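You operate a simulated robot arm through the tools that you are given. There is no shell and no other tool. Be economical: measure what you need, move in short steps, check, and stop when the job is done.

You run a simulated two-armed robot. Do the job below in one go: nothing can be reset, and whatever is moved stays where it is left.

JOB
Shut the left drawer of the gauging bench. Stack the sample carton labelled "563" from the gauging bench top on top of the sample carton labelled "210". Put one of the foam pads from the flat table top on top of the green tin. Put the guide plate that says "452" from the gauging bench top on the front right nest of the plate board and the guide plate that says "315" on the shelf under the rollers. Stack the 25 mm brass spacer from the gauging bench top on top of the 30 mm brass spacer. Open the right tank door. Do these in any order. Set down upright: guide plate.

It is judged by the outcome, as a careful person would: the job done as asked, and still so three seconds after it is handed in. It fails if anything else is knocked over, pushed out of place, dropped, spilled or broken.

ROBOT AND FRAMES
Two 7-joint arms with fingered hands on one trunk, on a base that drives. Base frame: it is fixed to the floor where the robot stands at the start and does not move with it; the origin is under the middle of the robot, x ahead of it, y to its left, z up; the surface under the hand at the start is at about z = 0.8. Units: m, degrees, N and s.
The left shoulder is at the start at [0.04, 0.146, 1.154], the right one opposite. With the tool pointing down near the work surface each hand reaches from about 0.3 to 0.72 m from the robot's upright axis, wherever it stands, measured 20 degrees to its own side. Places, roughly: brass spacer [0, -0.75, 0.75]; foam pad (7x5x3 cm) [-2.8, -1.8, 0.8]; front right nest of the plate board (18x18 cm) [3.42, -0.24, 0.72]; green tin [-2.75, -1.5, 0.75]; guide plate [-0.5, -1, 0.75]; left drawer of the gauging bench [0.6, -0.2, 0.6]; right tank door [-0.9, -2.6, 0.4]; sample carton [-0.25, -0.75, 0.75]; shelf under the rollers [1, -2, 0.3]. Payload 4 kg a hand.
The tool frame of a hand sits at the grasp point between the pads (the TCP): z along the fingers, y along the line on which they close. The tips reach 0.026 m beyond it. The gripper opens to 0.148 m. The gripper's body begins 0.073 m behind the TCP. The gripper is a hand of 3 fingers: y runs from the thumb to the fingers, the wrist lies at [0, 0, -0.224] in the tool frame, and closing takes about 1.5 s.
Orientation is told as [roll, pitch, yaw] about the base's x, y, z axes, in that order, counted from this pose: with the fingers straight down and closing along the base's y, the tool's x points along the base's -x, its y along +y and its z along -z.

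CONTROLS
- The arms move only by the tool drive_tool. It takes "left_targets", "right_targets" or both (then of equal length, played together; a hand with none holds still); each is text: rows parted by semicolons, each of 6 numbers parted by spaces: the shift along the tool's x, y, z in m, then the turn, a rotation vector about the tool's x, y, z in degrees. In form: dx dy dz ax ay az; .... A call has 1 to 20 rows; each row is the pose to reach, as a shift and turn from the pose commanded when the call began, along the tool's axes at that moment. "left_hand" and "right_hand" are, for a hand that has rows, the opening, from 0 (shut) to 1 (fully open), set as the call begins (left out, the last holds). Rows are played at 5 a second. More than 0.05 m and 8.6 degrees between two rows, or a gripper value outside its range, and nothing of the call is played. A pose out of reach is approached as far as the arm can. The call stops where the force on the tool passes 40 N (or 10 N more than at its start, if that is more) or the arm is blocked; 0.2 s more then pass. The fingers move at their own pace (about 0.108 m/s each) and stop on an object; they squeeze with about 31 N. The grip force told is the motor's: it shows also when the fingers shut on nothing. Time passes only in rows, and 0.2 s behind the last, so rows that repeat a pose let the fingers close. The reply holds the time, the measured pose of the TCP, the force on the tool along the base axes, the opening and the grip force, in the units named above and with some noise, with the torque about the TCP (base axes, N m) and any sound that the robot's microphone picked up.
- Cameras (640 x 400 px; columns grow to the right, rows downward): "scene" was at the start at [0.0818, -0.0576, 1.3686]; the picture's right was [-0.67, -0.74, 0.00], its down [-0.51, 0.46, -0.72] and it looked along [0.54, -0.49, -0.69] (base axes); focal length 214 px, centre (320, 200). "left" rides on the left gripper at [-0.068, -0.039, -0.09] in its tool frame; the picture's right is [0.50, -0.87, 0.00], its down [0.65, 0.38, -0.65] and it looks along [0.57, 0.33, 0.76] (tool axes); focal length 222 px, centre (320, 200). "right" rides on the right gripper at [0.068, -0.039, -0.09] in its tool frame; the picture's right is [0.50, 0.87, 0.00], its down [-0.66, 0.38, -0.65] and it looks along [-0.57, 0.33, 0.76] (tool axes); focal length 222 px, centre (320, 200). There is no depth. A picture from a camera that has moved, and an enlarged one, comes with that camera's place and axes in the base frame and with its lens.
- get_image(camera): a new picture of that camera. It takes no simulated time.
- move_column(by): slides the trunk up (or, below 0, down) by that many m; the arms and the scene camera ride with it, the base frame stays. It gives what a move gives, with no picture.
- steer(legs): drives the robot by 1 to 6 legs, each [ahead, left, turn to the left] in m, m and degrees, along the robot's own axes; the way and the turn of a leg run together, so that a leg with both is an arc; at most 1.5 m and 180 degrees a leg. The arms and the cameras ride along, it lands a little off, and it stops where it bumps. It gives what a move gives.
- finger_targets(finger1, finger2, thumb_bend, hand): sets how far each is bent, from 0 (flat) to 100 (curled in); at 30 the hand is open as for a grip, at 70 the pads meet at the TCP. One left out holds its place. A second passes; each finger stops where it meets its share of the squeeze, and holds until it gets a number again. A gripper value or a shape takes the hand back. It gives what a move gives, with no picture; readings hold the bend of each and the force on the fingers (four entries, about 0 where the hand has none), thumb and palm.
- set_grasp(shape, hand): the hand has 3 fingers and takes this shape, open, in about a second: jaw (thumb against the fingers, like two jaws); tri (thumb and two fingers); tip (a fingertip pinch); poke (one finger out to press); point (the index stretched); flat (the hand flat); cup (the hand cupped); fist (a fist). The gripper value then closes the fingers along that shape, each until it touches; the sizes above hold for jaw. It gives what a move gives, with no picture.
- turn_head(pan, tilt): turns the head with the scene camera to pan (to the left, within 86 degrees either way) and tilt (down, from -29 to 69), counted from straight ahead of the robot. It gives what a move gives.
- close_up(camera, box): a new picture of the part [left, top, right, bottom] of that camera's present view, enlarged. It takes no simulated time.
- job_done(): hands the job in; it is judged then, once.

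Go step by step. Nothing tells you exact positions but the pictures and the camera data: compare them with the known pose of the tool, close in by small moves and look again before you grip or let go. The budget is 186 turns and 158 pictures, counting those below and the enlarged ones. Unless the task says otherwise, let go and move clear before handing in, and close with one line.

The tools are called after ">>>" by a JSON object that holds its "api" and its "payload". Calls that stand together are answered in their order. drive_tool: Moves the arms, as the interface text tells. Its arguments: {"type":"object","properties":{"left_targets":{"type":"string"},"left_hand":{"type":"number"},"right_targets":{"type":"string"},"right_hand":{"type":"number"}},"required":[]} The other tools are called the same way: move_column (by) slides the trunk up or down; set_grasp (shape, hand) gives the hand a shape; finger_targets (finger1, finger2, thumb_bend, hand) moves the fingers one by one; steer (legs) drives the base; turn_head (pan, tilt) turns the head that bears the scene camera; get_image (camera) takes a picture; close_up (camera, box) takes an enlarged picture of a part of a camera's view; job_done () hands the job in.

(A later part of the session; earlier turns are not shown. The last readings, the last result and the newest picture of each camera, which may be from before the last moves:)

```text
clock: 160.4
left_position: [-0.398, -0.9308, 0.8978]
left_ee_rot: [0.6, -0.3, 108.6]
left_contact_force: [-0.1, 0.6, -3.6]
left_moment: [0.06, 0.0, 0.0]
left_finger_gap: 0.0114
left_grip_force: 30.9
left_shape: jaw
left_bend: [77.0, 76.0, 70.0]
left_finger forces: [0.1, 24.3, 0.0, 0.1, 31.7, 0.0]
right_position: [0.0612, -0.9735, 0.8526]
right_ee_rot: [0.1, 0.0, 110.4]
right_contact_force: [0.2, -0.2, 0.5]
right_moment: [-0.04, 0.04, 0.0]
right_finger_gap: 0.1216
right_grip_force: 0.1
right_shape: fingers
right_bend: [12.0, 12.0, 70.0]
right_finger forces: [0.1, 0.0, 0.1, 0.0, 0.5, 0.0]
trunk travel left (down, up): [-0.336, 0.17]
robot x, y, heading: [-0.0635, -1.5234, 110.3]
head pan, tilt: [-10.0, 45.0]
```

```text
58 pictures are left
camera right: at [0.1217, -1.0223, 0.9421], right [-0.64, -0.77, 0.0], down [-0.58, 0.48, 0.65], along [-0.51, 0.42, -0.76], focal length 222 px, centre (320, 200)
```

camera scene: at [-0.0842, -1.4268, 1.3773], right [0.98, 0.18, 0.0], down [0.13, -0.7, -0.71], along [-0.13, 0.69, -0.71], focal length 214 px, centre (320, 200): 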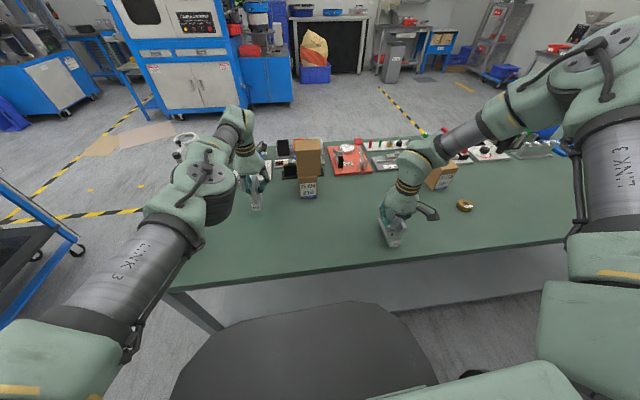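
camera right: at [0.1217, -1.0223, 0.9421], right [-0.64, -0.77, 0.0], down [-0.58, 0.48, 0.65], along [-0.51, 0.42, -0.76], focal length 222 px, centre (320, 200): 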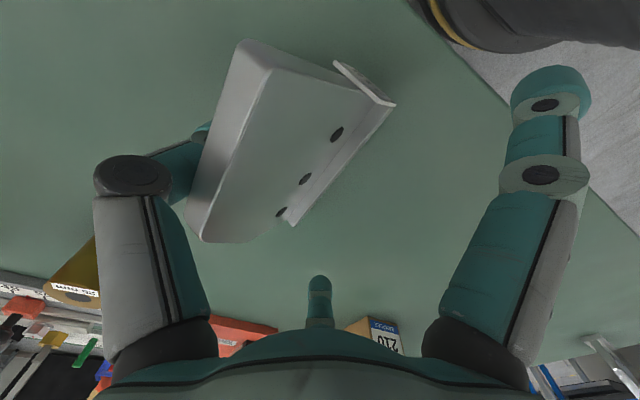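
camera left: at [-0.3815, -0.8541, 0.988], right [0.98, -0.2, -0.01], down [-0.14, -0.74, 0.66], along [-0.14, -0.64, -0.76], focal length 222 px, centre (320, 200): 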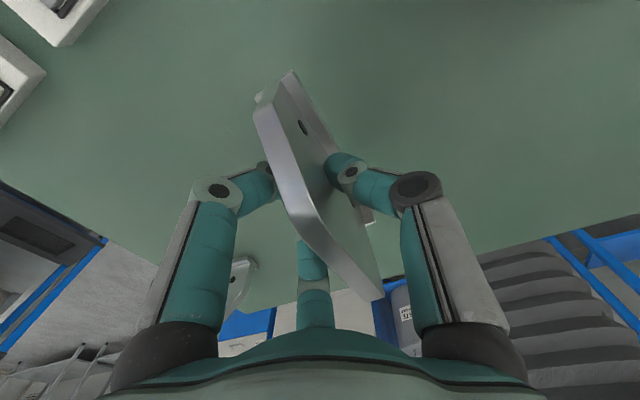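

Clear. I lift the thumb under the plate and sweep left in small steps.

>>> {"api": "drive_tool", "payload": {"right_targets": "0 0 -0.01 0 0 0;0 0 -0.02 0 0 0;0 0.002 -0.03 0 0 0;0 0.008 -0.038 0 0 0"}}

>>> {"api": "get_image", "payload": {"camera": "right"}}

>>> {"api": "close_up", "payload": {"camera": "scene", "box": [370, 180, 460, 255]}}

```text
clock: 161.4
left_position: [-0.3982, -0.9305, 0.8985]
left_ee_rot: [0.6, -0.2, 108.5]
left_contact_force: [-0.4, -0.3, -3.5]
left_moment: [0.0, 0.0, -0.01]
left_finger_gap: 0.0112
left_grip_force: 30.7
left_shape: jaw
left_bend: [77.0, 76.0, 70.0]
left_finger forces: [0.0, 24.4, 0.0, 0.0, 31.6, 0.0]
right_position: [0.055, -0.9758, 0.8906]
right_ee_rot: [0.3, 0.0, 110.3]
right_contact_force: [-0.1, -1.2, 0.7]
right_moment: [0.01, 0.01, 0.02]
right_finger_gap: 0.1219
right_grip_force: 0.7
right_shape: fingers
right_bend: [12.0, 12.0, 70.0]
right_finger forces: [0.1, 0.0, 0.1, 0.1, 0.2, 0.1]
trunk travel left (down, up): [-0.336, 0.17]
robot x, y, heading: [-0.0637, -1.5254, 110.0]
head pan, tilt: [-10.0, 45.0]
```

```text
57 pictures are left
camera right: at [0.1152, -1.0249, 0.9801], right [-0.64, -0.77, 0.0], down [-0.58, 0.48, 0.66], along [-0.51, 0.42, -0.76], focal length 222 px, centre (320, 200)
```

right: 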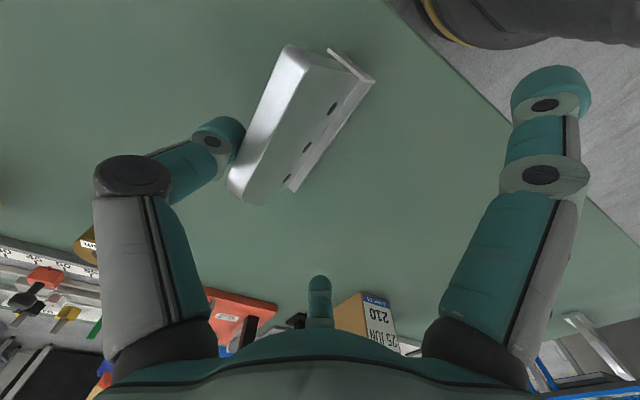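

```text
5.33 times, centred on (415, 218) of scene
camera zoom: at [-0.0845, -1.4282, 1.3774], right [0.98, 0.18, 0.0], down [0.13, -0.7, -0.71], along [-0.13, 0.7, -0.71], focal length 1144 px, centre (-187, 107)
```

zoom: 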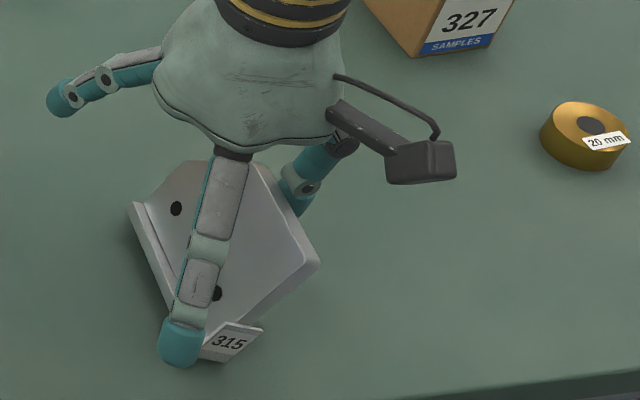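

It is coming up. I continue sweeping left.

>>> {"api": "drive_tool", "payload": {"right_targets": "0 0.01 -0.006 0 0 0;0 0.02 -0.01 0 0 0;0 0.03 -0.012 0 0 0;0 0.036 -0.012 0 0 0"}}

>>> {"api": "get_image", "payload": {"camera": "right"}}

>>> {"api": "close_up", "payload": {"camera": "scene", "box": [370, 180, 460, 255]}}

```text
clock: 162.4
left_position: [-0.3978, -0.9317, 0.8979]
left_ee_rot: [0.5, -0.2, 108.5]
left_contact_force: [0.4, -0.1, -4.5]
left_moment: [0.01, 0.04, -0.03]
left_finger_gap: 0.0111
left_grip_force: 30.5
left_shape: jaw
left_bend: [77.0, 76.0, 70.0]
left_finger forces: [0.0, 24.5, 0.0, 0.0, 31.6, 0.0]
right_position: [0.0223, -0.9887, 0.903]
right_ee_rot: [0.3, 0.0, 110.3]
right_contact_force: [0.0, -0.2, -0.3]
right_moment: [-0.01, 0.03, -0.01]
right_finger_gap: 0.1217
right_grip_force: 0.0
right_shape: fingers
right_bend: [12.0, 12.0, 70.0]
right_finger forces: [0.0, 0.0, 0.0, 0.1, 0.0, 0.0]
trunk travel left (down, up): [-0.336, 0.17]
robot x, y, heading: [-0.0644, -1.5253, 110.4]
head pan, tilt: [-10.0, 45.0]
```

```text
55 pictures are left
camera right: at [0.0814, -1.039, 0.9929], right [-0.64, -0.77, 0.0], down [-0.58, 0.48, 0.65], along [-0.51, 0.42, -0.76], focal length 222 px, centre (320, 200)
```

right: 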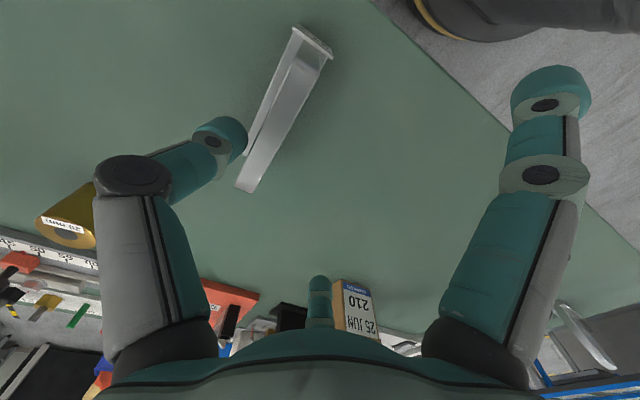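

```text
5.33 times, centred on (415, 218) of scene
camera zoom: at [-0.0845, -1.428, 1.3773], right [0.98, 0.18, 0.0], down [0.13, -0.7, -0.71], along [-0.13, 0.69, -0.71], focal length 1144 px, centre (-187, 107)
```

zoom: 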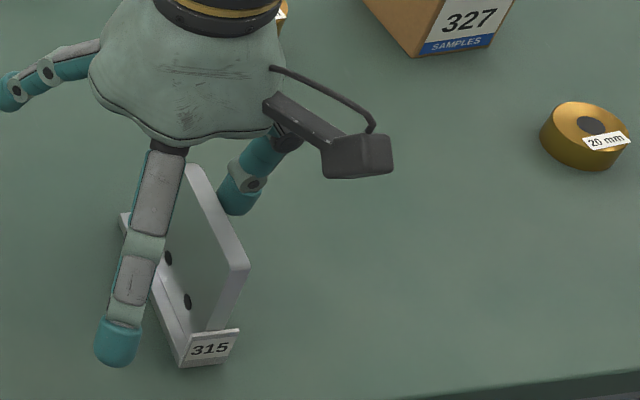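

Plate 315 stands upright again on the bench. I raise the hand, pre-shape the fingers, and tilt 40° for the new grip.

>>> {"api": "drive_tool", "payload": {"right_targets": "0 0 -0.035 0 0 0;0 0 -0.07 0 0 0;0 0 -0.11 0 0 0;0 -0.008 -0.11 0 -8 0;0 -0.016 -0.11 0 -16 0;0 -0.024 -0.11 0 -24 0;0 -0.032 -0.11 0 -32 0;0.0026 -0.032 -0.11 0 -40 0"}}

>>> {"api": "finger_targets", "payload": {"hand": "right", "finger1": 50, "finger2": 50, "thumb_bend": 42}}

>>> {"api": "get_image", "payload": {"camera": "right"}}

>>> {"api": "close_up", "payload": {"camera": "scene", "box": [350, 150, 470, 260]}}

```text
clock: 164.2
left_position: [-0.3974, -0.9304, 0.8985]
left_ee_rot: [0.7, -0.2, 108.6]
left_contact_force: [-0.3, 0.6, -4.0]
left_moment: [0.02, 0.04, 0.02]
left_finger_gap: 0.0112
left_grip_force: 31.2
left_shape: jaw
left_bend: [77.0, 76.0, 70.0]
left_finger forces: [0.0, 0.0, 0.0, 0.0, 31.5, 0.1]
right_position: [0.0532, -0.9817, 1.0118]
right_ee_rot: [0.6, -40.1, 109.8]
right_contact_force: [0.2, 0.3, 0.2]
right_moment: [0.03, 0.01, 0.0]
right_finger_gap: 0.1215
right_grip_force: 0.0
right_shape: fingers
right_bend: [12.0, 12.0, 70.0]
right_finger forces: [0.0, 0.0, 0.0, 0.0, 0.1, 0.0]
trunk travel left (down, up): [-0.336, 0.17]
robot x, y, heading: [-0.0635, -1.5212, 110.7]
head pan, tilt: [-10.0, 45.0]
```

```text
clock: 165.2
left_position: [-0.3972, -0.9304, 0.8984]
left_ee_rot: [0.6, -0.2, 108.5]
left_contact_force: [-0.2, -0.2, -3.6]
left_moment: [0.03, 0.03, 0.0]
left_finger_gap: 0.0112
left_grip_force: 30.5
left_shape: jaw
left_bend: [77.0, 76.0, 70.0]
left_finger forces: [0.0, 0.1, 0.1, 0.0, 31.6, 0.0]
right_position: [0.0532, -0.9816, 1.0118]
right_ee_rot: [0.2, -40.0, 110.1]
right_contact_force: [-0.4, 1.0, 0.0]
right_moment: [-0.05, -0.02, -0.04]
right_finger_gap: 0.0759
right_grip_force: 0.2
right_shape: fingers
right_bend: [50.0, 50.0, 42.0]
right_finger forces: [0.0, 0.1, 0.1, 0.0, 0.1, 0.0]
trunk travel left (down, up): [-0.336, 0.17]
robot x, y, heading: [-0.061, -1.5275, 110.2]
head pan, tilt: [-10.0, 45.0]
```

```text
53 pictures are left
camera right: at [0.1266, -1.0702, 1.0371], right [-0.68, -0.66, -0.32], down [-0.38, -0.05, 0.92], along [-0.63, 0.75, -0.21], focal length 222 px, centre (320, 200)
```

right: 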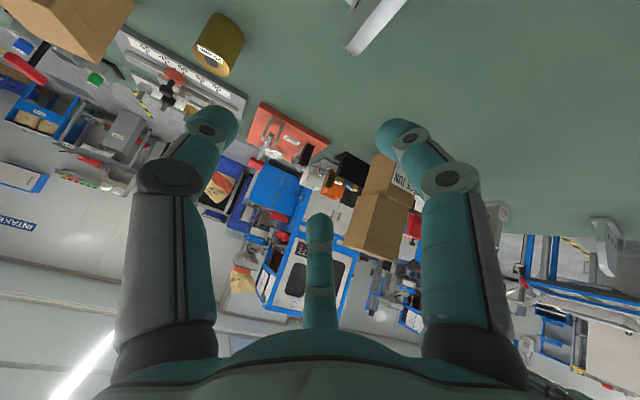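

```text
3.64 times, centred on (410, 205) of scene
camera zoom: at [-0.0841, -1.4279, 1.3773], right [0.98, 0.18, 0.0], down [0.13, -0.7, -0.71], along [-0.13, 0.69, -0.71], focal length 780 px, centre (-7, 182)
```

zoom: 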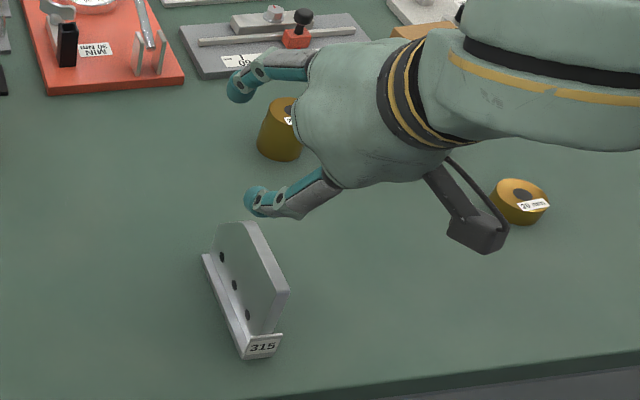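

Geometry checks out (hand leans back toward me). I descend partway and check the straddle.

>>> {"api": "drive_tool", "payload": {"right_targets": "0.025 0 0.029 0 0 0;0.05 0 0.058 0 0 0"}}

>>> {"api": "get_image", "payload": {"camera": "right"}}

>>> {"api": "close_up", "payload": {"camera": "scene", "box": [370, 170, 470, 260]}}

```text
clock: 165.8
left_position: [-0.3981, -0.9304, 0.898]
left_ee_rot: [0.6, -0.2, 108.6]
left_contact_force: [0.6, 0.2, -3.2]
left_moment: [0.01, -0.01, -0.01]
left_finger_gap: 0.0109
left_grip_force: 30.7
left_shape: jaw
left_bend: [77.0, 76.0, 70.0]
left_finger forces: [0.0, 0.1, 0.0, 0.0, 31.5, 0.0]
right_position: [0.0575, -0.9827, 0.9349]
right_ee_rot: [0.2, -40.1, 110.0]
right_contact_force: [0.9, 0.6, -0.2]
right_moment: [0.01, 0.03, 0.02]
right_finger_gap: 0.0759
right_grip_force: 0.0
right_shape: fingers
right_bend: [50.0, 50.0, 42.0]
right_finger forces: [0.0, 0.0, 0.1, 0.0, 0.0, 0.0]
trunk travel left (down, up): [-0.336, 0.17]
robot x, y, heading: [-0.0571, -1.5259, 110.5]
head pan, tilt: [-10.0, 45.0]
```

```text
51 pictures are left
camera right: at [0.131, -1.0714, 0.9603], right [-0.68, -0.66, -0.32], down [-0.38, -0.05, 0.92], along [-0.63, 0.75, -0.21], focal length 222 px, centre (320, 200)
```

right: 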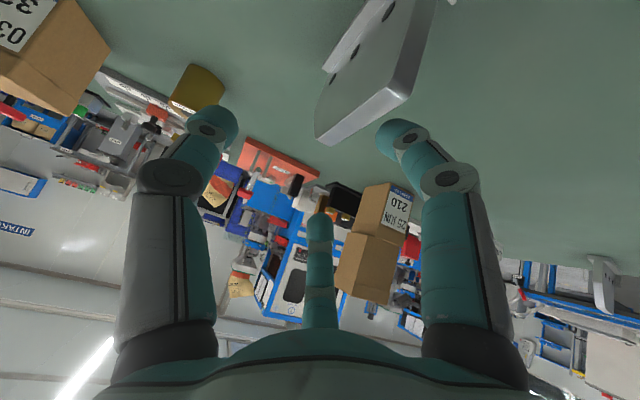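

```text
4.44 times, centred on (420, 215) of scene
camera zoom: at [-0.0833, -1.4271, 1.3772], right [0.98, 0.18, 0.0], down [0.13, -0.7, -0.71], along [-0.13, 0.69, -0.71], focal length 953 px, centre (-124, 133)
```

zoom: 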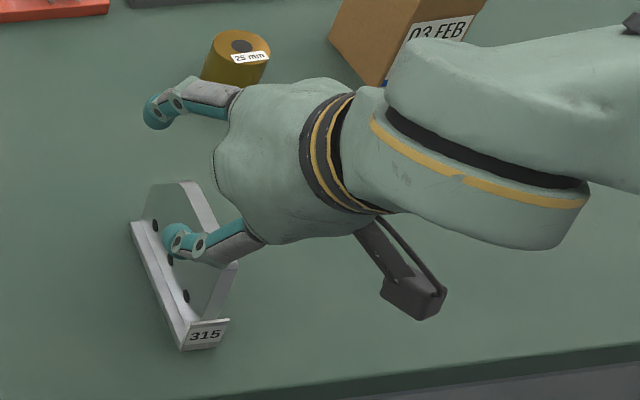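

The plate lies between thumb and fingers, about 7 mm right of centre. I descend the rest.

>>> {"api": "drive_tool", "payload": {"right_targets": "0.014 0 0.017 0 0 0;0.028 0 0.034 0 0 0;0.042 0 0.05 0 0 0"}}

>>> {"api": "close_up", "payload": {"camera": "scene", "box": [370, 170, 470, 260]}}

>>> {"api": "get_image", "payload": {"camera": "right"}}

```text
clock: 166.6
left_position: [-0.3982, -0.9312, 0.8977]
left_ee_rot: [0.6, -0.3, 108.6]
left_contact_force: [0.3, -0.7, -4.7]
left_moment: [-0.01, -0.01, 0.01]
left_finger_gap: 0.0111
left_grip_force: 31.2
left_shape: jaw
left_bend: [77.0, 76.0, 70.0]
left_finger forces: [0.0, 0.1, 0.1, 0.0, 31.6, 0.1]
right_position: [0.058, -0.9607, 0.914]
right_ee_rot: [0.4, -39.5, 110.2]
right_contact_force: [0.3, 0.3, 0.4]
right_moment: [0.01, 0.01, 0.02]
right_finger_gap: 0.0759
right_grip_force: 0.1
right_shape: fingers
right_bend: [50.0, 50.0, 42.0]
right_finger forces: [0.0, 0.0, 0.0, 0.1, 0.0, 0.0]
right hand out of reach, approached as far as the arm can: row 1, 2, 3
trunk travel left (down, up): [-0.336, 0.17]
robot x, y, heading: [-0.0632, -1.5272, 110.4]
head pan, tilt: [-10.0, 45.0]
```

```text
4.44 times, centred on (420, 215) of scene
camera zoom: at [-0.0844, -1.4282, 1.3774], right [0.98, 0.18, 0.0], down [0.13, -0.7, -0.71], along [-0.13, 0.7, -0.71], focal length 953 px, centre (-124, 133)
```

zoom: 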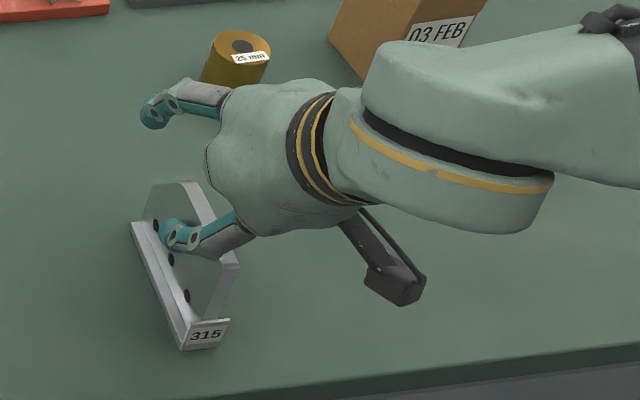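

```text
48 pictures are left
camera right: at [0.133, -1.0488, 0.9404], right [-0.68, -0.66, -0.31], down [-0.38, -0.05, 0.92], along [-0.63, 0.75, -0.22], focal length 222 px, centre (320, 200)
```

right: 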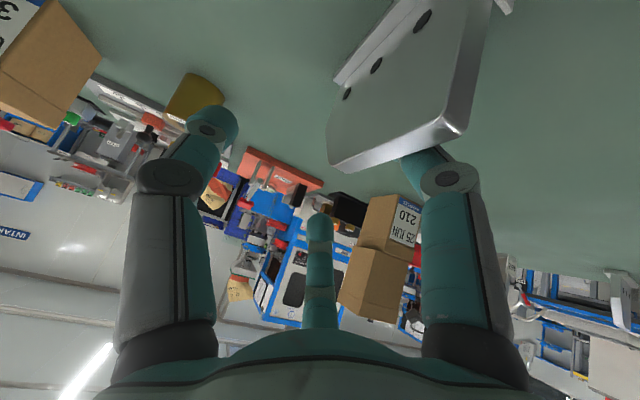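

The arm is at its limit; I raise the left hand, back the base 2 cm, and use the trunk to lower instead.

>>> {"api": "drive_tool", "payload": {"left_targets": "0 0 -0.03 0 0 0;0 0 -0.06 0 0 0;0 0 -0.09 0 0 0"}}

>>> {"api": "steer", "payload": {"legs": [[-0.022, 0, 0]]}}

>>> {"api": "move_column", "payload": {"by": -0.046}}

>>> {"api": "get_image", "payload": {"camera": "scene"}}

>>> {"api": "get_image", "payload": {"camera": "right"}}

```text
clock: 167.4
left_position: [-0.4003, -0.9331, 0.9894]
left_ee_rot: [0.6, -0.2, 108.6]
left_contact_force: [0.6, 0.1, -3.8]
left_moment: [0.02, 0.01, 0.05]
left_finger_gap: 0.0113
left_grip_force: 31.0
left_shape: jaw
left_bend: [77.0, 76.0, 70.0]
left_finger forces: [0.0, 0.0, 0.0, 0.0, 31.5, 0.0]
right_position: [0.0585, -0.9598, 0.9144]
right_ee_rot: [0.4, -39.5, 110.1]
right_contact_force: [-0.5, 0.2, 0.0]
right_moment: [0.0, -0.02, -0.04]
right_finger_gap: 0.0759
right_grip_force: 0.0
right_shape: fingers
right_bend: [50.0, 50.0, 42.0]
right_finger forces: [0.0, 0.1, 0.0, 0.0, 0.0, 0.0]
trunk travel left (down, up): [-0.336, 0.17]
robot x, y, heading: [-0.0613, -1.5228, 110.4]
head pan, tilt: [-10.0, 45.0]
```

```text
clock: 168.2
left_position: [-0.3929, -0.9489, 0.9861]
left_ee_rot: [0.6, 0.2, 108.6]
left_contact_force: [-0.1, 0.0, -4.7]
left_moment: [-0.01, -0.01, 0.01]
left_finger_gap: 0.0111
left_grip_force: 31.0
left_shape: jaw
left_bend: [77.0, 76.0, 70.0]
left_finger forces: [0.0, 0.0, 0.0, 0.0, 31.6, 0.0]
right_position: [0.0643, -0.9768, 0.9121]
right_ee_rot: [0.4, -39.2, 110.2]
right_contact_force: [-0.1, 0.1, 0.0]
right_moment: [-0.02, -0.01, -0.01]
right_finger_gap: 0.0761
right_grip_force: 0.7
right_shape: fingers
right_bend: [50.0, 50.0, 42.0]
right_finger forces: [0.2, 0.0, 0.1, 0.0, 0.0, 0.1]
trunk travel left (down, up): [-0.336, 0.17]
robot x, y, heading: [-0.0555, -1.5432, 110.4]
head pan, tilt: [-10.0, 45.0]
```

```text
clock: 169.1
left_position: [-0.3915, -0.9508, 0.9444]
left_ee_rot: [0.6, -0.2, 108.6]
left_contact_force: [-0.6, 0.2, -3.1]
left_moment: [-0.02, 0.01, 0.0]
left_finger_gap: 0.0112
left_grip_force: 30.8
left_shape: jaw
left_bend: [77.0, 76.0, 70.0]
left_finger forces: [0.0, 0.1, 0.1, 0.0, 31.6, 0.1]
right_position: [0.0667, -0.9802, 0.8689]
right_ee_rot: [0.4, -39.5, 110.2]
right_contact_force: [-0.8, 0.0, -0.6]
right_moment: [0.0, 0.03, 0.01]
right_finger_gap: 0.0761
right_grip_force: 0.4
right_shape: fingers
right_bend: [50.0, 50.0, 42.0]
right_finger forces: [0.3, 0.0, 0.0, 0.1, 0.1, 0.1]
trunk travel left (down, up): [-0.29, 0.216]
robot x, y, heading: [-0.0565, -1.5435, 110.3]
head pan, tilt: [-10.0, 45.0]
```

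```text
47 pictures are left
camera scene: at [-0.077, -1.4482, 1.3318], right [0.98, 0.18, 0.0], down [0.13, -0.7, -0.71], along [-0.13, 0.7, -0.71], focal length 214 px, centre (320, 200)
```

scene: 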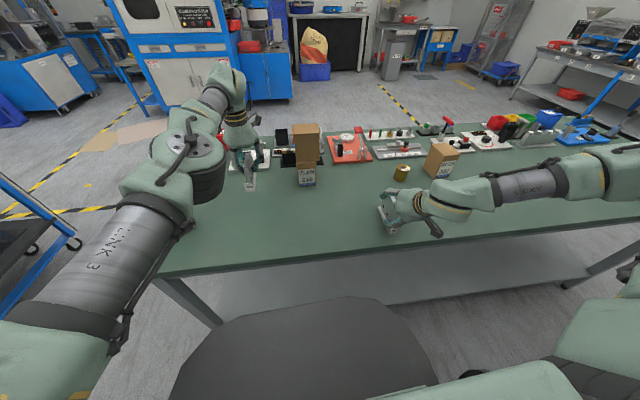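

```text
46 pictures are left
camera right: at [0.1403, -1.0688, 0.895], right [-0.68, -0.66, -0.31], down [-0.38, -0.05, 0.92], along [-0.63, 0.75, -0.22], focal length 222 px, centre (320, 200)
```

right: 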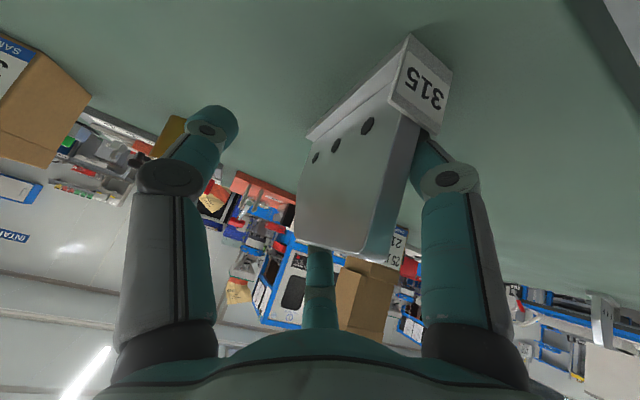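

The plate is well between thumb and fingers; I close.

>>> {"api": "drive_tool", "payload": {"right_targets": "0 0 0 0 0 0;0 0 0 0 0 0;0 0 0 0 0 0;0 0 0 0 0 0;0 0 0 0 0 0;0 0 0 0 0 0;0 0 0 0 0 0;0 0 0 0 0 0", "right_hand": 0}}

>>> {"api": "move_column", "payload": {"by": 0.1}}

>>> {"api": "get_image", "payload": {"camera": "right"}}

>>> {"api": "close_up", "payload": {"camera": "scene", "box": [360, 160, 470, 260]}}

```text
clock: 170.9
left_position: [-0.3914, -0.9512, 0.9442]
left_ee_rot: [0.5, -0.3, 108.7]
left_contact_force: [1.1, 0.4, -4.0]
left_moment: [0.01, 0.0, -0.01]
left_finger_gap: 0.0114
left_grip_force: 30.7
left_shape: jaw
left_bend: [77.0, 76.0, 70.0]
left_finger forces: [0.0, 0.0, 0.0, 0.0, 31.5, 0.1]
right_position: [0.0657, -0.9801, 0.8702]
right_ee_rot: [0.3, -39.7, 110.2]
right_contact_force: [0.1, 0.9, 10.8]
right_moment: [0.08, 0.18, -0.18]
right_finger_gap: 0.0011
right_grip_force: 31.5
right_shape: jaw
right_bend: [80.0, 70.0, 70.0]
right_finger forces: [23.9, 32.2, 0.0, 0.0, 37.5, 0.1]
trunk travel left (down, up): [-0.29, 0.216]
robot x, y, heading: [-0.0561, -1.5444, 110.4]
head pan, tilt: [-10.0, 45.0]
```

```text
clock: 172.2
left_position: [-0.3927, -0.9516, 1.0431]
left_ee_rot: [0.7, -0.2, 108.6]
left_contact_force: [0.5, -0.6, -3.9]
left_moment: [0.0, 0.0, 0.0]
left_finger_gap: 0.011
left_grip_force: 30.9
left_shape: jaw
left_bend: [77.0, 76.0, 70.0]
left_finger forces: [0.1, 0.0, 0.1, 0.0, 31.6, 0.1]
right_position: [0.0658, -0.9794, 0.968]
right_ee_rot: [0.4, -39.6, 110.2]
right_contact_force: [0.3, -0.4, -3.0]
right_moment: [-0.03, 0.01, -0.01]
right_finger_gap: 0.0
right_grip_force: 31.2
right_shape: jaw
right_bend: [79.0, 70.0, 70.0]
right_finger forces: [0.0, 9.1, 0.0, 0.0, 35.3, 0.0]
trunk travel left (down, up): [-0.39, 0.116]
robot x, y, heading: [-0.0557, -1.5469, 110.4]
head pan, tilt: [-10.0, 45.0]
```

```text
45 pictures are left
camera right: at [0.1403, -1.0681, 0.9944], right [-0.68, -0.66, -0.31], down [-0.38, -0.05, 0.92], along [-0.63, 0.75, -0.22], focal length 222 px, centre (320, 200)
```

right: 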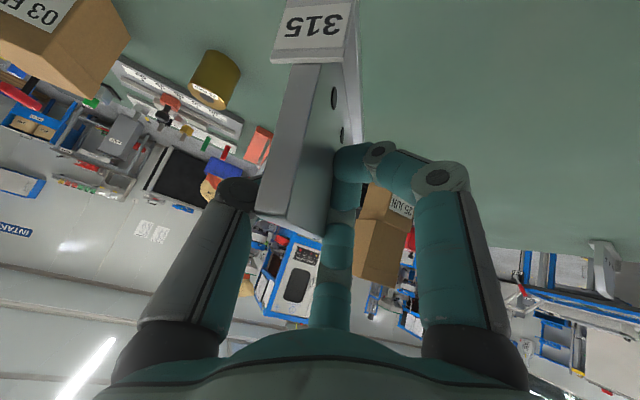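

```text
4.00 times, centred on (415, 210) of scene
camera zoom: at [-0.077, -1.447, 1.4315], right [0.98, 0.18, 0.0], down [0.13, -0.7, -0.71], along [-0.13, 0.69, -0.71], focal length 858 px, centre (-60, 160)
```

zoom: 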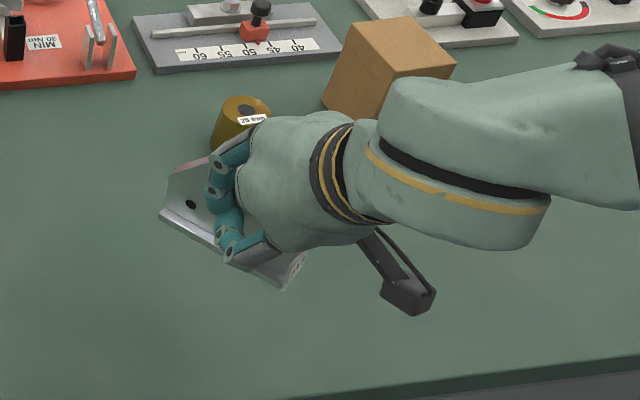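

Plate 315 is held (rotated somewhat in yaw, slightly rolled toward its flange side, which is fine for release). I raise the trunk, move along the aisle to the roller stand and turn to face it.

>>> {"api": "move_column", "payload": {"by": 0.11}}

>>> {"api": "steer", "payload": {"legs": [[-0.1, -0.5, 0], [-0.075, -0.5, 0], [0, 0, 180]]}}

>>> {"api": "turn_head", "payload": {"pan": -10, "tilt": 55}}

>>> {"api": "get_image", "payload": {"camera": "scene"}}

```text
clock: 173.7
left_position: [-0.3914, -0.9506, 1.1543]
left_ee_rot: [0.6, -0.1, 108.6]
left_contact_force: [0.1, -0.3, -3.3]
left_moment: [0.02, 0.01, 0.04]
left_finger_gap: 0.0112
left_grip_force: 30.8
left_shape: jaw
left_bend: [77.0, 76.0, 70.0]
left_finger forces: [0.0, 0.0, 0.0, 0.0, 31.6, 0.1]
right_position: [0.066, -0.9792, 1.0785]
right_ee_rot: [0.4, -39.5, 110.2]
right_contact_force: [0.4, -0.1, -4.1]
right_moment: [0.01, 0.03, 0.01]
right_finger_gap: 0.0
right_grip_force: 30.8
right_shape: jaw
right_bend: [79.0, 70.0, 70.0]
right_finger forces: [0.0, 9.1, 0.0, 0.0, 35.3, 0.0]
trunk travel left (down, up): [-0.5, 0.006]
robot x, y, heading: [-0.0568, -1.5427, 110.6]
head pan, tilt: [-10.0, 45.0]
```

```text
clock: 186.6
left_position: [1.2875, -1.9448, 1.1537]
left_ee_rot: [0.5, -0.1, -70.8]
left_contact_force: [-0.7, 0.2, -3.4]
left_moment: [-0.03, -0.07, -0.03]
left_finger_gap: 0.0111
left_grip_force: 30.8
left_shape: jaw
left_bend: [77.0, 76.0, 70.0]
left_finger forces: [0.0, 0.0, 0.1, 0.0, 31.1, 0.0]
right_position: [0.8295, -1.9201, 1.0773]
right_ee_rot: [0.4, -39.5, -69.2]
right_contact_force: [0.1, 0.1, -3.7]
right_moment: [0.01, -0.02, 0.02]
right_finger_gap: 0.0
right_grip_force: 30.6
right_shape: jaw
right_bend: [79.0, 70.0, 70.0]
right_finger forces: [0.0, 9.2, 0.0, 0.1, 32.9, 0.0]
trunk travel left (down, up): [-0.5, 0.006]
robot x, y, heading: [0.9421, -1.3553, -69.1]
head pan, tilt: [-10.0, 45.0]
```

```text
clock: 187.3
left_position: [1.2874, -1.9434, 1.1521]
left_ee_rot: [0.6, 0.0, -70.7]
left_contact_force: [-0.5, -0.4, -3.4]
left_moment: [-0.03, -0.05, 0.0]
left_finger_gap: 0.0111
left_grip_force: 31.0
left_shape: jaw
left_bend: [77.0, 76.0, 70.0]
left_finger forces: [0.0, 0.0, 0.0, 0.1, 31.1, 0.1]
right_position: [0.8296, -1.9198, 1.0784]
right_ee_rot: [0.4, -39.5, -69.3]
right_contact_force: [-0.2, 0.2, -3.9]
right_moment: [-0.02, -0.05, 0.02]
right_finger_gap: 0.0
right_grip_force: 31.2
right_shape: jaw
right_bend: [79.0, 70.0, 70.0]
right_finger forces: [0.0, 9.1, 0.0, 0.0, 32.8, 0.0]
trunk travel left (down, up): [-0.5, 0.006]
robot x, y, heading: [0.9438, -1.3511, -69.0]
head pan, tilt: [-10.0, 55.0]
```

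```text
43 pictures are left
camera scene: at [0.9663, -1.4458, 1.5283], right [-0.98, -0.19, 0.0], down [-0.16, 0.8, -0.57], along [0.11, -0.56, -0.82], focal length 214 px, centre (320, 200)
```

scene: 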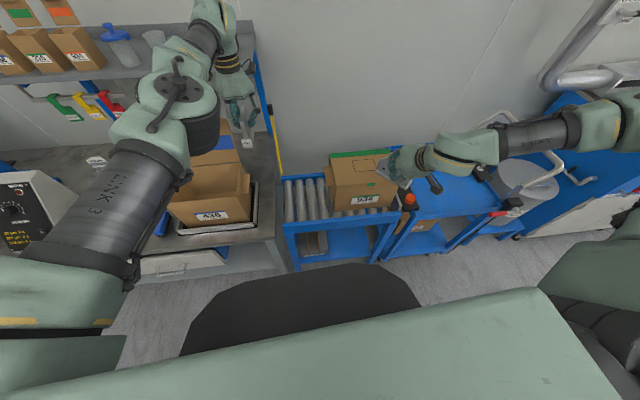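

I zoom on the shelf under the rollers.

>>> {"api": "close_up", "payload": {"camera": "scene", "box": [270, 170, 430, 290]}}

```text
3.33 times, centred on (350, 230) of scene
camera zoom: at [0.9663, -1.4458, 1.5283], right [-0.98, -0.19, 0.0], down [-0.16, 0.8, -0.57], along [0.11, -0.56, -0.82], focal length 715 px, centre (220, 100)
```

zoom: 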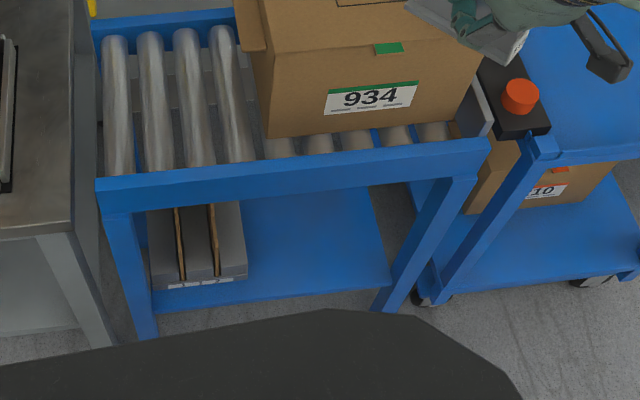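

The free part of the shelf is about 24 cm wide around (0.885, -1.93) at its front edge. First I back off and retract the left hand toward the body so it stays clear when I lower the trunk.

>>> {"api": "steer", "payload": {"legs": [[-0.13, 0, 0]]}}

>>> {"api": "drive_tool", "payload": {"left_targets": "0.03 -0.02 -0.013 0 0 0;0.06 -0.04 -0.026 0 0 0;0.09 -0.06 -0.04 0 0 0;0.12 -0.08 -0.053 0 0 0;0.15 -0.1 -0.066 0 0 0;0.18 -0.12 -0.08 0 0 0;0.21 -0.13 -0.08 0 0 0;0.23 -0.13 -0.08 0 0 0"}}

```text
clock: 188.6
left_position: [1.2426, -1.828, 1.1519]
left_ee_rot: [0.5, 0.2, -70.8]
left_contact_force: [0.3, -1.0, -3.7]
left_moment: [0.02, 0.02, -0.01]
left_finger_gap: 0.0112
left_grip_force: 30.7
left_shape: jaw
left_bend: [77.0, 76.0, 70.0]
left_finger forces: [0.1, 0.1, 0.0, 0.0, 31.2, 0.0]
right_position: [0.7855, -1.806, 1.077]
right_ee_rot: [0.3, -39.2, -69.2]
right_contact_force: [-0.7, -0.9, -3.8]
right_moment: [0.04, 0.0, -0.01]
right_finger_gap: 0.0001
right_grip_force: 31.8
right_shape: jaw
right_bend: [79.0, 70.0, 70.0]
right_finger forces: [0.0, 9.1, 0.1, 0.0, 32.9, 0.0]
trunk travel left (down, up): [-0.5, 0.006]
robot x, y, heading: [0.8969, -1.234, -68.9]
head pan, tilt: [-10.0, 55.0]
```

```text
clock: 190.4
left_position: [1.175, -1.8308, 1.1911]
left_ee_rot: [0.6, 0.1, -70.8]
left_contact_force: [-0.6, 1.4, -3.6]
left_moment: [-0.01, 0.02, 0.01]
left_finger_gap: 0.011
left_grip_force: 30.9
left_shape: jaw
left_bend: [77.0, 76.0, 70.0]
left_finger forces: [0.1, 0.1, 0.1, 0.0, 31.4, 0.0]
left hand out of reach, approached as far as the arm can: row 1, 2, 3, 4, 5, 6, 7, 8
right_position: [0.7833, -1.802, 1.0777]
right_ee_rot: [0.5, -39.4, -69.2]
right_contact_force: [0.3, 0.9, -3.1]
right_moment: [-0.02, -0.01, 0.01]
right_finger_gap: 0.0001
right_grip_force: 31.6
right_shape: jaw
right_bend: [79.0, 70.0, 70.0]
right_finger forces: [0.1, 9.1, 0.1, 0.0, 33.0, 0.0]
trunk travel left (down, up): [-0.5, 0.006]
robot x, y, heading: [0.8962, -1.2337, -68.9]
head pan, tilt: [-10.0, 55.0]
```

Retraction straight back fails; I try moving the left hand outward to its own side while pulling back.

>>> {"api": "drive_tool", "payload": {"left_targets": "0 0.04 0 0 0 0;0.01 0.08 0 0 0 0;0.03 0.12 0 0 0 0;0.06 0.15 0 0 0 0;0.09 0.17 0 0 0 0;0.12 0.19 0 0 0 0;0.15 0.21 0 0 0 0;0.18 0.22 0 0 0 0"}}

```text
clock: 192.2
left_position: [1.3541, -1.7847, 1.2064]
left_ee_rot: [0.6, 0.0, -70.8]
left_contact_force: [-0.3, 0.0, -3.1]
left_moment: [-0.01, -0.01, 0.03]
left_finger_gap: 0.0105
left_grip_force: 30.9
left_shape: jaw
left_bend: [77.0, 76.0, 70.0]
left_finger forces: [0.0, 0.0, 0.0, 0.0, 31.3, 0.0]
left hand out of reach, approached as far as the arm can: row 1, 2, 3, 4, 5, 6, 7, 8
right_position: [0.7834, -1.8017, 1.0778]
right_ee_rot: [0.4, -39.5, -69.2]
right_contact_force: [0.2, 0.1, -3.6]
right_moment: [0.01, -0.02, -0.02]
right_finger_gap: 0.0001
right_grip_force: 31.1
right_shape: jaw
right_bend: [79.0, 70.0, 70.0]
right_finger forces: [0.0, 9.1, 0.0, 0.0, 33.1, 0.1]
trunk travel left (down, up): [-0.5, 0.006]
robot x, y, heading: [0.8979, -1.2315, -68.9]
head pan, tilt: [-10.0, 55.0]
```

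I test whether a yaw turn of the left hand frees the retraction.

>>> {"api": "drive_tool", "payload": {"left_targets": "0 0 0 0 0 -8;0 0 0 0 0 -16;0 0 0 0 0 -24;0.03 0 0 0 0 -24;0.06 0 0 0 0 -24;0.09 0 0 0 0 -24"}}

```text
clock: 193.6
left_position: [1.3504, -1.786, 1.2188]
left_ee_rot: [0.6, -0.3, -46.8]
left_contact_force: [-0.3, -0.7, -3.8]
left_moment: [0.01, 0.01, -0.02]
left_finger_gap: 0.0108
left_grip_force: 31.2
left_shape: jaw
left_bend: [77.0, 76.0, 70.0]
left_finger forces: [0.1, 0.0, 0.0, 0.0, 31.3, 0.0]
left hand out of reach, approached as far as the arm can: row 2, 3, 4, 5, 6
right_position: [0.7854, -1.8024, 1.0788]
right_ee_rot: [0.4, -39.4, -69.2]
right_contact_force: [0.0, -0.7, -3.8]
right_moment: [0.0, -0.01, -0.02]
right_finger_gap: 0.0
right_grip_force: 31.0
right_shape: jaw
right_bend: [79.0, 70.0, 70.0]
right_finger forces: [0.0, 9.2, 0.0, 0.1, 33.0, 0.0]
trunk travel left (down, up): [-0.5, 0.006]
robot x, y, heading: [0.8977, -1.2375, -69.0]
head pan, tilt: [-10.0, 55.0]
```

The left arm appears stretched straight (singular). I turn toward the open aisle, where I can lower the left hand to flex its elbow and then pull it in.

>>> {"api": "steer", "payload": {"legs": [[0, 0, -91]]}}

>>> {"api": "drive_tool", "payload": {"left_targets": "0 0 0.04 0 0 8;0 0 0.08 0 0 16;0 -0.02 0.12 0 0 24;0.02 -0.04 0.16 0 0 24;0.05 -0.05 0.2 0 0 24;0.08 -0.06 0.22 0 0 24;0.11 -0.07 0.22 0 0 24;0.14 -0.07 0.22 0 0 24;0.17 -0.07 0.22 0 0 24;0.2 -0.07 0.22 0 0 24"}}

```text
clock: 197.9
left_position: [0.3316, -1.664, 1.2185]
left_ee_rot: [0.4, -0.3, -139.0]
left_contact_force: [-0.1, -0.3, -4.0]
left_moment: [-0.02, -0.01, -0.03]
left_finger_gap: 0.0106
left_grip_force: 30.9
left_shape: jaw
left_bend: [77.0, 76.0, 70.0]
left_finger forces: [0.0, 0.1, 0.0, 0.0, 31.2, 0.0]
right_position: [0.3373, -1.0985, 1.0776]
right_ee_rot: [0.2, -39.4, -161.4]
right_contact_force: [-0.1, -0.2, -4.1]
right_moment: [-0.02, -0.02, 0.05]
right_finger_gap: 0.0002
right_grip_force: 31.1
right_shape: jaw
right_bend: [79.0, 70.0, 70.0]
right_finger forces: [0.1, 9.4, 0.0, 0.0, 32.2, 0.1]
trunk travel left (down, up): [-0.5, 0.006]
robot x, y, heading: [0.9006, -1.2349, -161.1]
head pan, tilt: [-10.0, 55.0]
```

```text
refused: row 5 steps farther than a row can; nothing moved
```

>>> {"api": "drive_tool", "payload": {"left_targets": "0 0 0.04 0 0 8;0 0 0.08 0 0 16;0 -0.02 0.12 0 0 24;0.02 -0.03 0.155 0 0 24;0.04 -0.04 0.19 0 0 24;0.07 -0.05 0.22 0 0 24;0.1 -0.06 0.22 0 0 24;0.13 -0.06 0.22 0 0 24;0.16 -0.06 0.22 0 0 24;0.19 -0.06 0.22 0 0 24"}}

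```text
clock: 200.1
left_position: [0.3048, -1.5439, 0.9847]
left_ee_rot: [0.6, 0.2, -163.0]
left_contact_force: [0.1, -0.5, -3.1]
left_moment: [-0.02, 0.04, -0.04]
left_finger_gap: 0.0108
left_grip_force: 31.1
left_shape: jaw
left_bend: [77.0, 76.0, 70.0]
left_finger forces: [0.1, 0.0, 0.0, 0.1, 31.4, 0.0]
left hand out of reach, approached as far as the arm can: row 1, 2, 4, 5, 6, 7, 8, 9, 10
right_position: [0.3366, -1.0979, 1.078]
right_ee_rot: [0.4, -39.6, -161.4]
right_contact_force: [0.7, -0.6, -3.7]
right_moment: [0.0, -0.02, 0.0]
right_finger_gap: 0.0001
right_grip_force: 30.9
right_shape: jaw
right_bend: [79.0, 70.0, 70.0]
right_finger forces: [0.0, 9.4, 0.0, 0.0, 32.3, 0.0]
trunk travel left (down, up): [-0.5, 0.006]
robot x, y, heading: [0.8984, -1.2349, -160.9]
head pan, tilt: [-10.0, 55.0]
```

Perhaps a wrist limit; I try tilting the left hand forward while pulling back.

>>> {"api": "drive_tool", "payload": {"left_targets": "0.01 0 0 0 -8 0;0.03 0 0 0 -16 0;0.06 0 0 0 -24 0;0.09 0 0 0 -32 0;0.12 0 0 0 -40 0;0.15 0 0 0 -40 0;0.18 0 0 0 -40 0"}}

>>> {"api": "get_image", "payload": {"camera": "scene"}}

```text
clock: 201.7
left_position: [0.2145, -1.4137, 0.8874]
left_ee_rot: [0.8, -40.0, -163.8]
left_contact_force: [-0.5, -0.2, -3.8]
left_moment: [-0.02, -0.05, 0.0]
left_finger_gap: 0.0092
left_grip_force: 30.9
left_shape: jaw
left_bend: [76.0, 76.0, 70.0]
left_finger forces: [0.0, 0.1, 0.0, 0.0, 32.3, 0.0]
left hand out of reach, approached as far as the arm can: row 1, 2, 3, 4, 5, 6, 7
right_position: [0.3367, -1.095, 1.0777]
right_ee_rot: [0.6, -39.5, -161.6]
right_contact_force: [-0.3, 0.1, -3.2]
right_moment: [0.0, -0.07, -0.02]
right_finger_gap: 0.0
right_grip_force: 31.1
right_shape: jaw
right_bend: [79.0, 70.0, 70.0]
right_finger forces: [0.1, 9.6, 0.1, 0.0, 32.6, 0.0]
trunk travel left (down, up): [-0.5, 0.006]
robot x, y, heading: [0.8958, -1.2318, -161.1]
head pan, tilt: [-10.0, 55.0]
```

```text
41 pictures are left
camera scene: at [0.8079, -1.2509, 1.5283], right [-0.15, 0.99, 0.0], down [0.81, 0.12, -0.57], along [-0.57, -0.09, -0.82], focal length 214 px, centre (320, 200)
```

scene: 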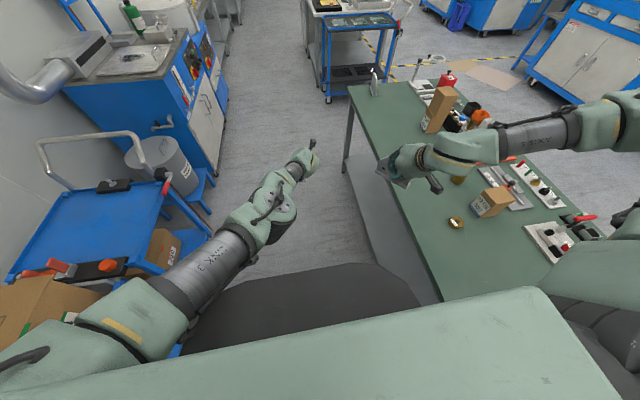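

The arm seems stuck extended forward, so I'll swing it sideways instead (along its sphere). First un-tilt and raise the left hand.

>>> {"api": "drive_tool", "payload": {"left_targets": "-0.028 0 -0.033 0 8 0;-0.056 0 -0.066 0 16 0;-0.084 0 -0.1 0 24 0;-0.112 0 -0.133 0 32 0;-0.14 0 -0.166 0 40 0;-0.167 0 -0.2 0 40 0"}}

```text
clock: 203.1
left_position: [0.2873, -1.3938, 1.154]
left_ee_rot: [0.9, -0.9, -163.0]
left_contact_force: [-0.6, -0.1, -2.4]
left_moment: [0.04, 0.0, 0.0]
left_finger_gap: 0.0095
left_grip_force: 31.0
left_shape: jaw
left_bend: [76.0, 76.0, 70.0]
left_finger forces: [0.0, 0.1, 0.1, 0.0, 31.2, 0.0]
left hand out of reach, approached as far as the arm can: row 1, 3, 4, 5, 6
right_position: [0.3373, -1.0962, 1.0786]
right_ee_rot: [0.4, -39.5, -161.4]
right_contact_force: [-1.1, 0.2, -3.6]
right_moment: [-0.01, -0.04, -0.02]
right_finger_gap: 0.0
right_grip_force: 30.8
right_shape: jaw
right_bend: [79.0, 70.0, 70.0]
right_finger forces: [0.1, 9.5, 0.0, 0.0, 32.6, 0.1]
trunk travel left (down, up): [-0.5, 0.006]
robot x, y, heading: [0.8974, -1.2293, -161.1]
head pan, tilt: [-10.0, 55.0]
```

Now I swing the left hand in an arc to my left side, yawing along.

>>> {"api": "drive_tool", "payload": {"left_targets": "-0.012 0.042 0 0 0 -4;-0.021 0.084 0 0 0 -8;-0.027 0.127 0 0 0 -12;-0.03 0.17 0 0 0 -16;-0.03 0.213 0 0 0 -20;-0.027 0.256 0 0 0 -24;-0.021 0.299 0 0 0 -28;-0.012 0.342 0 0 0 -32;0 0.383 0 0 0 -36;0.015 0.424 0 0 0 -40;0.032 0.463 0 0 0 -44;0.053 0.502 0 0 0 -48;0.076 0.538 0 0 0 -52;0.101 0.573 0 0 0 -56;0.129 0.606 0 0 0 -60;0.159 0.638 0 0 0 -64;0.191 0.666 0 0 0 -68;0.225 0.693 0 0 0 -72;0.261 0.717 0 0 0 -76;0.299 0.739 0 0 0 -80"}}

```text
clock: 207.3
left_position: [0.7898, -2.0128, 1.1569]
left_ee_rot: [-0.1, -0.6, -82.9]
left_contact_force: [-0.3, -0.3, -3.7]
left_moment: [-0.01, -0.03, -0.02]
left_finger_gap: 0.0091
left_grip_force: 31.6
left_shape: jaw
left_bend: [76.0, 76.0, 70.0]
left_finger forces: [0.0, 0.0, 0.1, 0.0, 31.0, 0.0]
right_position: [0.3393, -1.0978, 1.0793]
right_ee_rot: [0.3, -39.6, -161.4]
right_contact_force: [0.6, 0.1, -3.9]
right_moment: [-0.02, -0.03, -0.03]
right_finger_gap: 0.0
right_grip_force: 31.0
right_shape: jaw
right_bend: [79.0, 70.0, 70.0]
right_finger forces: [0.0, 9.8, 0.1, 0.1, 32.9, 0.0]
trunk travel left (down, up): [-0.5, 0.006]
robot x, y, heading: [0.9019, -1.2312, -161.2]
head pan, tilt: [-10.0, 55.0]
```

That worked. I now try pulling it inward from this side position.

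>>> {"api": "drive_tool", "payload": {"left_targets": "0.04 0 0 0 0 0;0.08 0 0 0 0 0;0.12 0 0 0 0 0;0.16 0 0 0 0 0;0.2 0 0 0 0 0;0.24 0 0 0 0 0;0.28 0 0 0 0 0"}}

```text
clock: 208.9
left_position: [0.7528, -1.7381, 1.1553]
left_ee_rot: [0.0, -0.8, -82.9]
left_contact_force: [0.5, -0.4, -3.9]
left_moment: [-0.03, -0.01, -0.03]
left_finger_gap: 0.0092
left_grip_force: 30.5
left_shape: jaw
left_bend: [76.0, 76.0, 70.0]
left_finger forces: [0.0, 0.1, 0.1, 0.1, 31.0, 0.1]
right_position: [0.3371, -1.0978, 1.0786]
right_ee_rot: [0.4, -39.5, -161.3]
right_contact_force: [-0.8, 1.0, -3.7]
right_moment: [0.0, 0.0, 0.01]
right_finger_gap: 0.0
right_grip_force: 31.0
right_shape: jaw
right_bend: [79.0, 70.0, 70.0]
right_finger forces: [0.1, 9.9, 0.0, 0.0, 33.0, 0.1]
trunk travel left (down, up): [-0.5, 0.006]
robot x, y, heading: [0.904, -1.2358, -161.3]
head pan, tilt: [-10.0, 55.0]
```

The left hand is now tucked in. I turn back to the roller stand and lower the trunk.

>>> {"api": "steer", "payload": {"legs": [[0, 0, 92], [-0.02, 0.047, 0]]}}

>>> {"api": "move_column", "payload": {"by": -0.4}}

>>> {"api": "get_image", "payload": {"camera": "scene"}}

```text
clock: 213.6
left_position: [1.43, -1.3657, 1.1573]
left_ee_rot: [0.5, -1.1, 5.5]
left_contact_force: [-1.1, -0.8, -2.5]
left_moment: [0.01, -0.07, -0.01]
left_finger_gap: 0.0092
left_grip_force: 31.1
left_shape: jaw
left_bend: [76.0, 76.0, 70.0]
left_finger forces: [0.0, 0.0, 0.0, 0.0, 31.1, 0.0]
right_position: [0.7795, -1.7663, 1.0744]
right_ee_rot: [1.0, -39.3, -73.2]
right_contact_force: [-0.5, -0.4, -4.1]
right_moment: [0.02, -0.02, 0.04]
right_finger_gap: 0.0
right_grip_force: 30.6
right_shape: jaw
right_bend: [80.0, 70.0, 70.0]
right_finger forces: [0.0, 10.2, 0.0, 0.1, 32.1, 0.1]
trunk travel left (down, up): [-0.5, 0.006]
robot x, y, heading: [0.9358, -1.2075, -72.8]
head pan, tilt: [-10.0, 55.0]
```

```text
clock: 217.4
left_position: [1.4384, -1.3599, 0.7533]
left_ee_rot: [0.0, -0.6, 5.5]
left_contact_force: [-0.2, 0.0, -3.6]
left_moment: [-0.01, 0.0, 0.02]
left_finger_gap: 0.0093
left_grip_force: 30.8
left_shape: jaw
left_bend: [76.0, 76.0, 70.0]
left_finger forces: [0.1, 0.0, 0.1, 0.0, 31.0, 0.1]
right_position: [0.7862, -1.7591, 0.6772]
right_ee_rot: [0.2, -39.5, -72.8]
right_contact_force: [0.9, -0.3, -4.5]
right_moment: [0.04, -0.01, -0.01]
right_finger_gap: 0.0
right_grip_force: 30.8
right_shape: jaw
right_bend: [79.0, 70.0, 70.0]
right_finger forces: [0.1, 10.1, 0.0, 0.1, 32.1, 0.0]
trunk travel left (down, up): [-0.1, 0.406]
robot x, y, heading: [0.9383, -1.2001, -72.6]
head pan, tilt: [-10.0, 55.0]
```

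```text
40 pictures are left
camera scene: at [0.9538, -1.2946, 1.1281], right [-0.99, -0.13, 0.0], down [-0.11, 0.81, -0.57], along [0.07, -0.57, -0.82], focal length 214 px, centre (320, 200)
```

scene: 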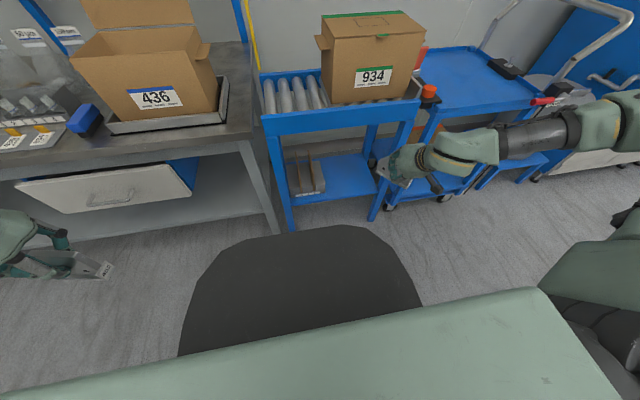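

The shelf is open below the beam. I lower the right hand to just above shelf height outside the frame and shift left 4 cm.

>>> {"api": "drive_tool", "payload": {"right_targets": "0.03 0 0.035 0 0 0;0.06 0 0.07 0 0 0;0.09 0 0.105 0 0 0;0.12 0 0.14 0 0 0;0.15 0 0.177 0 0 0;0.175 0 0.21 0 0 0"}}

>>> {"api": "steer", "payload": {"legs": [[0, 0.04, 1.5]]}}

>>> {"api": "get_image", "payload": {"camera": "scene"}}

>>> {"api": "get_image", "payload": {"camera": "right"}}

```text
clock: 218.8
left_position: [1.4371, -1.3591, 0.7538]
left_ee_rot: [0.1, -0.5, 5.5]
left_contact_force: [0.8, -0.1, -5.0]
left_moment: [0.01, -0.03, 0.02]
left_finger_gap: 0.0095
left_grip_force: 30.8
left_shape: jaw
left_bend: [76.0, 76.0, 70.0]
left_finger forces: [0.1, 0.0, 0.0, 0.1, 31.0, 0.0]
right_position: [0.74, -1.8054, 0.6307]
right_ee_rot: [0.6, -39.0, -73.1]
right_contact_force: [0.2, -0.5, -3.2]
right_moment: [0.02, -0.01, -0.02]
right_finger_gap: 0.0001
right_grip_force: 31.0
right_shape: jaw
right_bend: [80.0, 70.0, 70.0]
right_finger forces: [0.1, 12.6, 0.0, 0.0, 34.1, 0.0]
right hand out of reach, approached as far as the arm can: row 1, 2, 3, 4, 5, 6
trunk travel left (down, up): [-0.1, 0.406]
robot x, y, heading: [0.9385, -1.1981, -72.6]
head pan, tilt: [-10.0, 55.0]
```

```text
clock: 219.7
left_position: [1.4798, -1.3339, 0.7527]
left_ee_rot: [0.0, -0.6, 7.0]
left_contact_force: [-0.3, -0.2, -3.8]
left_moment: [-0.04, 0.0, 0.02]
left_finger_gap: 0.0093
left_grip_force: 30.8
left_shape: jaw
left_bend: [76.0, 76.0, 70.0]
left_finger forces: [0.0, 0.0, 0.1, 0.0, 31.0, 0.0]
right_position: [0.7942, -1.7982, 0.6319]
right_ee_rot: [0.4, -38.9, -71.6]
right_contact_force: [-0.7, 0.6, -3.2]
right_moment: [0.01, 0.0, 0.01]
right_finger_gap: 0.0
right_grip_force: 31.6
right_shape: jaw
right_bend: [80.0, 70.0, 70.0]
right_finger forces: [0.0, 12.5, 0.0, 0.0, 34.0, 0.1]
trunk travel left (down, up): [-0.1, 0.406]
robot x, y, heading: [0.9744, -1.1867, -71.1]
head pan, tilt: [-10.0, 55.0]
```

```text
39 pictures are left
camera scene: at [0.9953, -1.2815, 1.1281], right [-0.99, -0.15, 0.0], down [-0.13, 0.81, -0.57], along [0.09, -0.57, -0.82], focal length 214 px, centre (320, 200)
```

scene: 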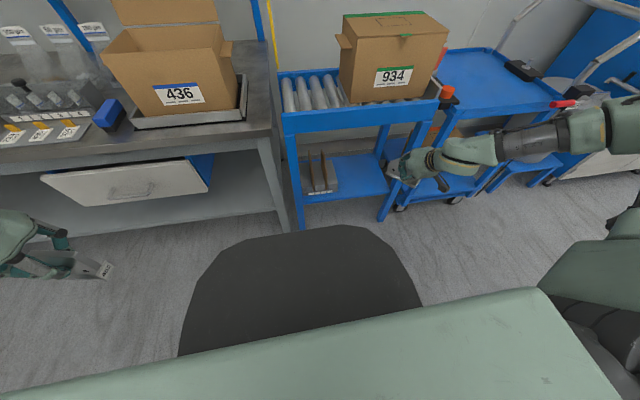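

```text
38 pictures are left
camera right: at [0.7213, -1.7066, 0.6587], right [0.7, 0.65, -0.31], down [0.38, 0.03, 0.92], along [0.61, -0.76, -0.23], focal length 222 px, centre (320, 200)
```

right: 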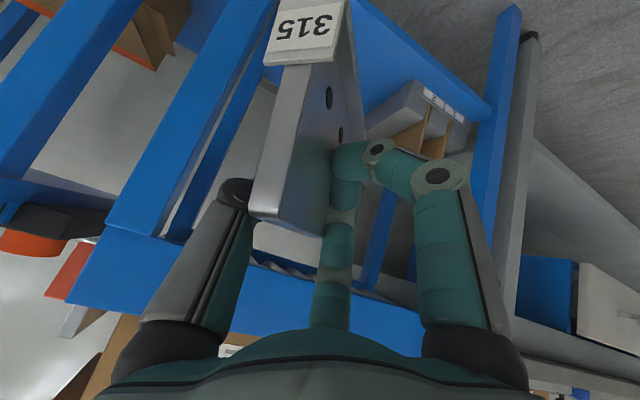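

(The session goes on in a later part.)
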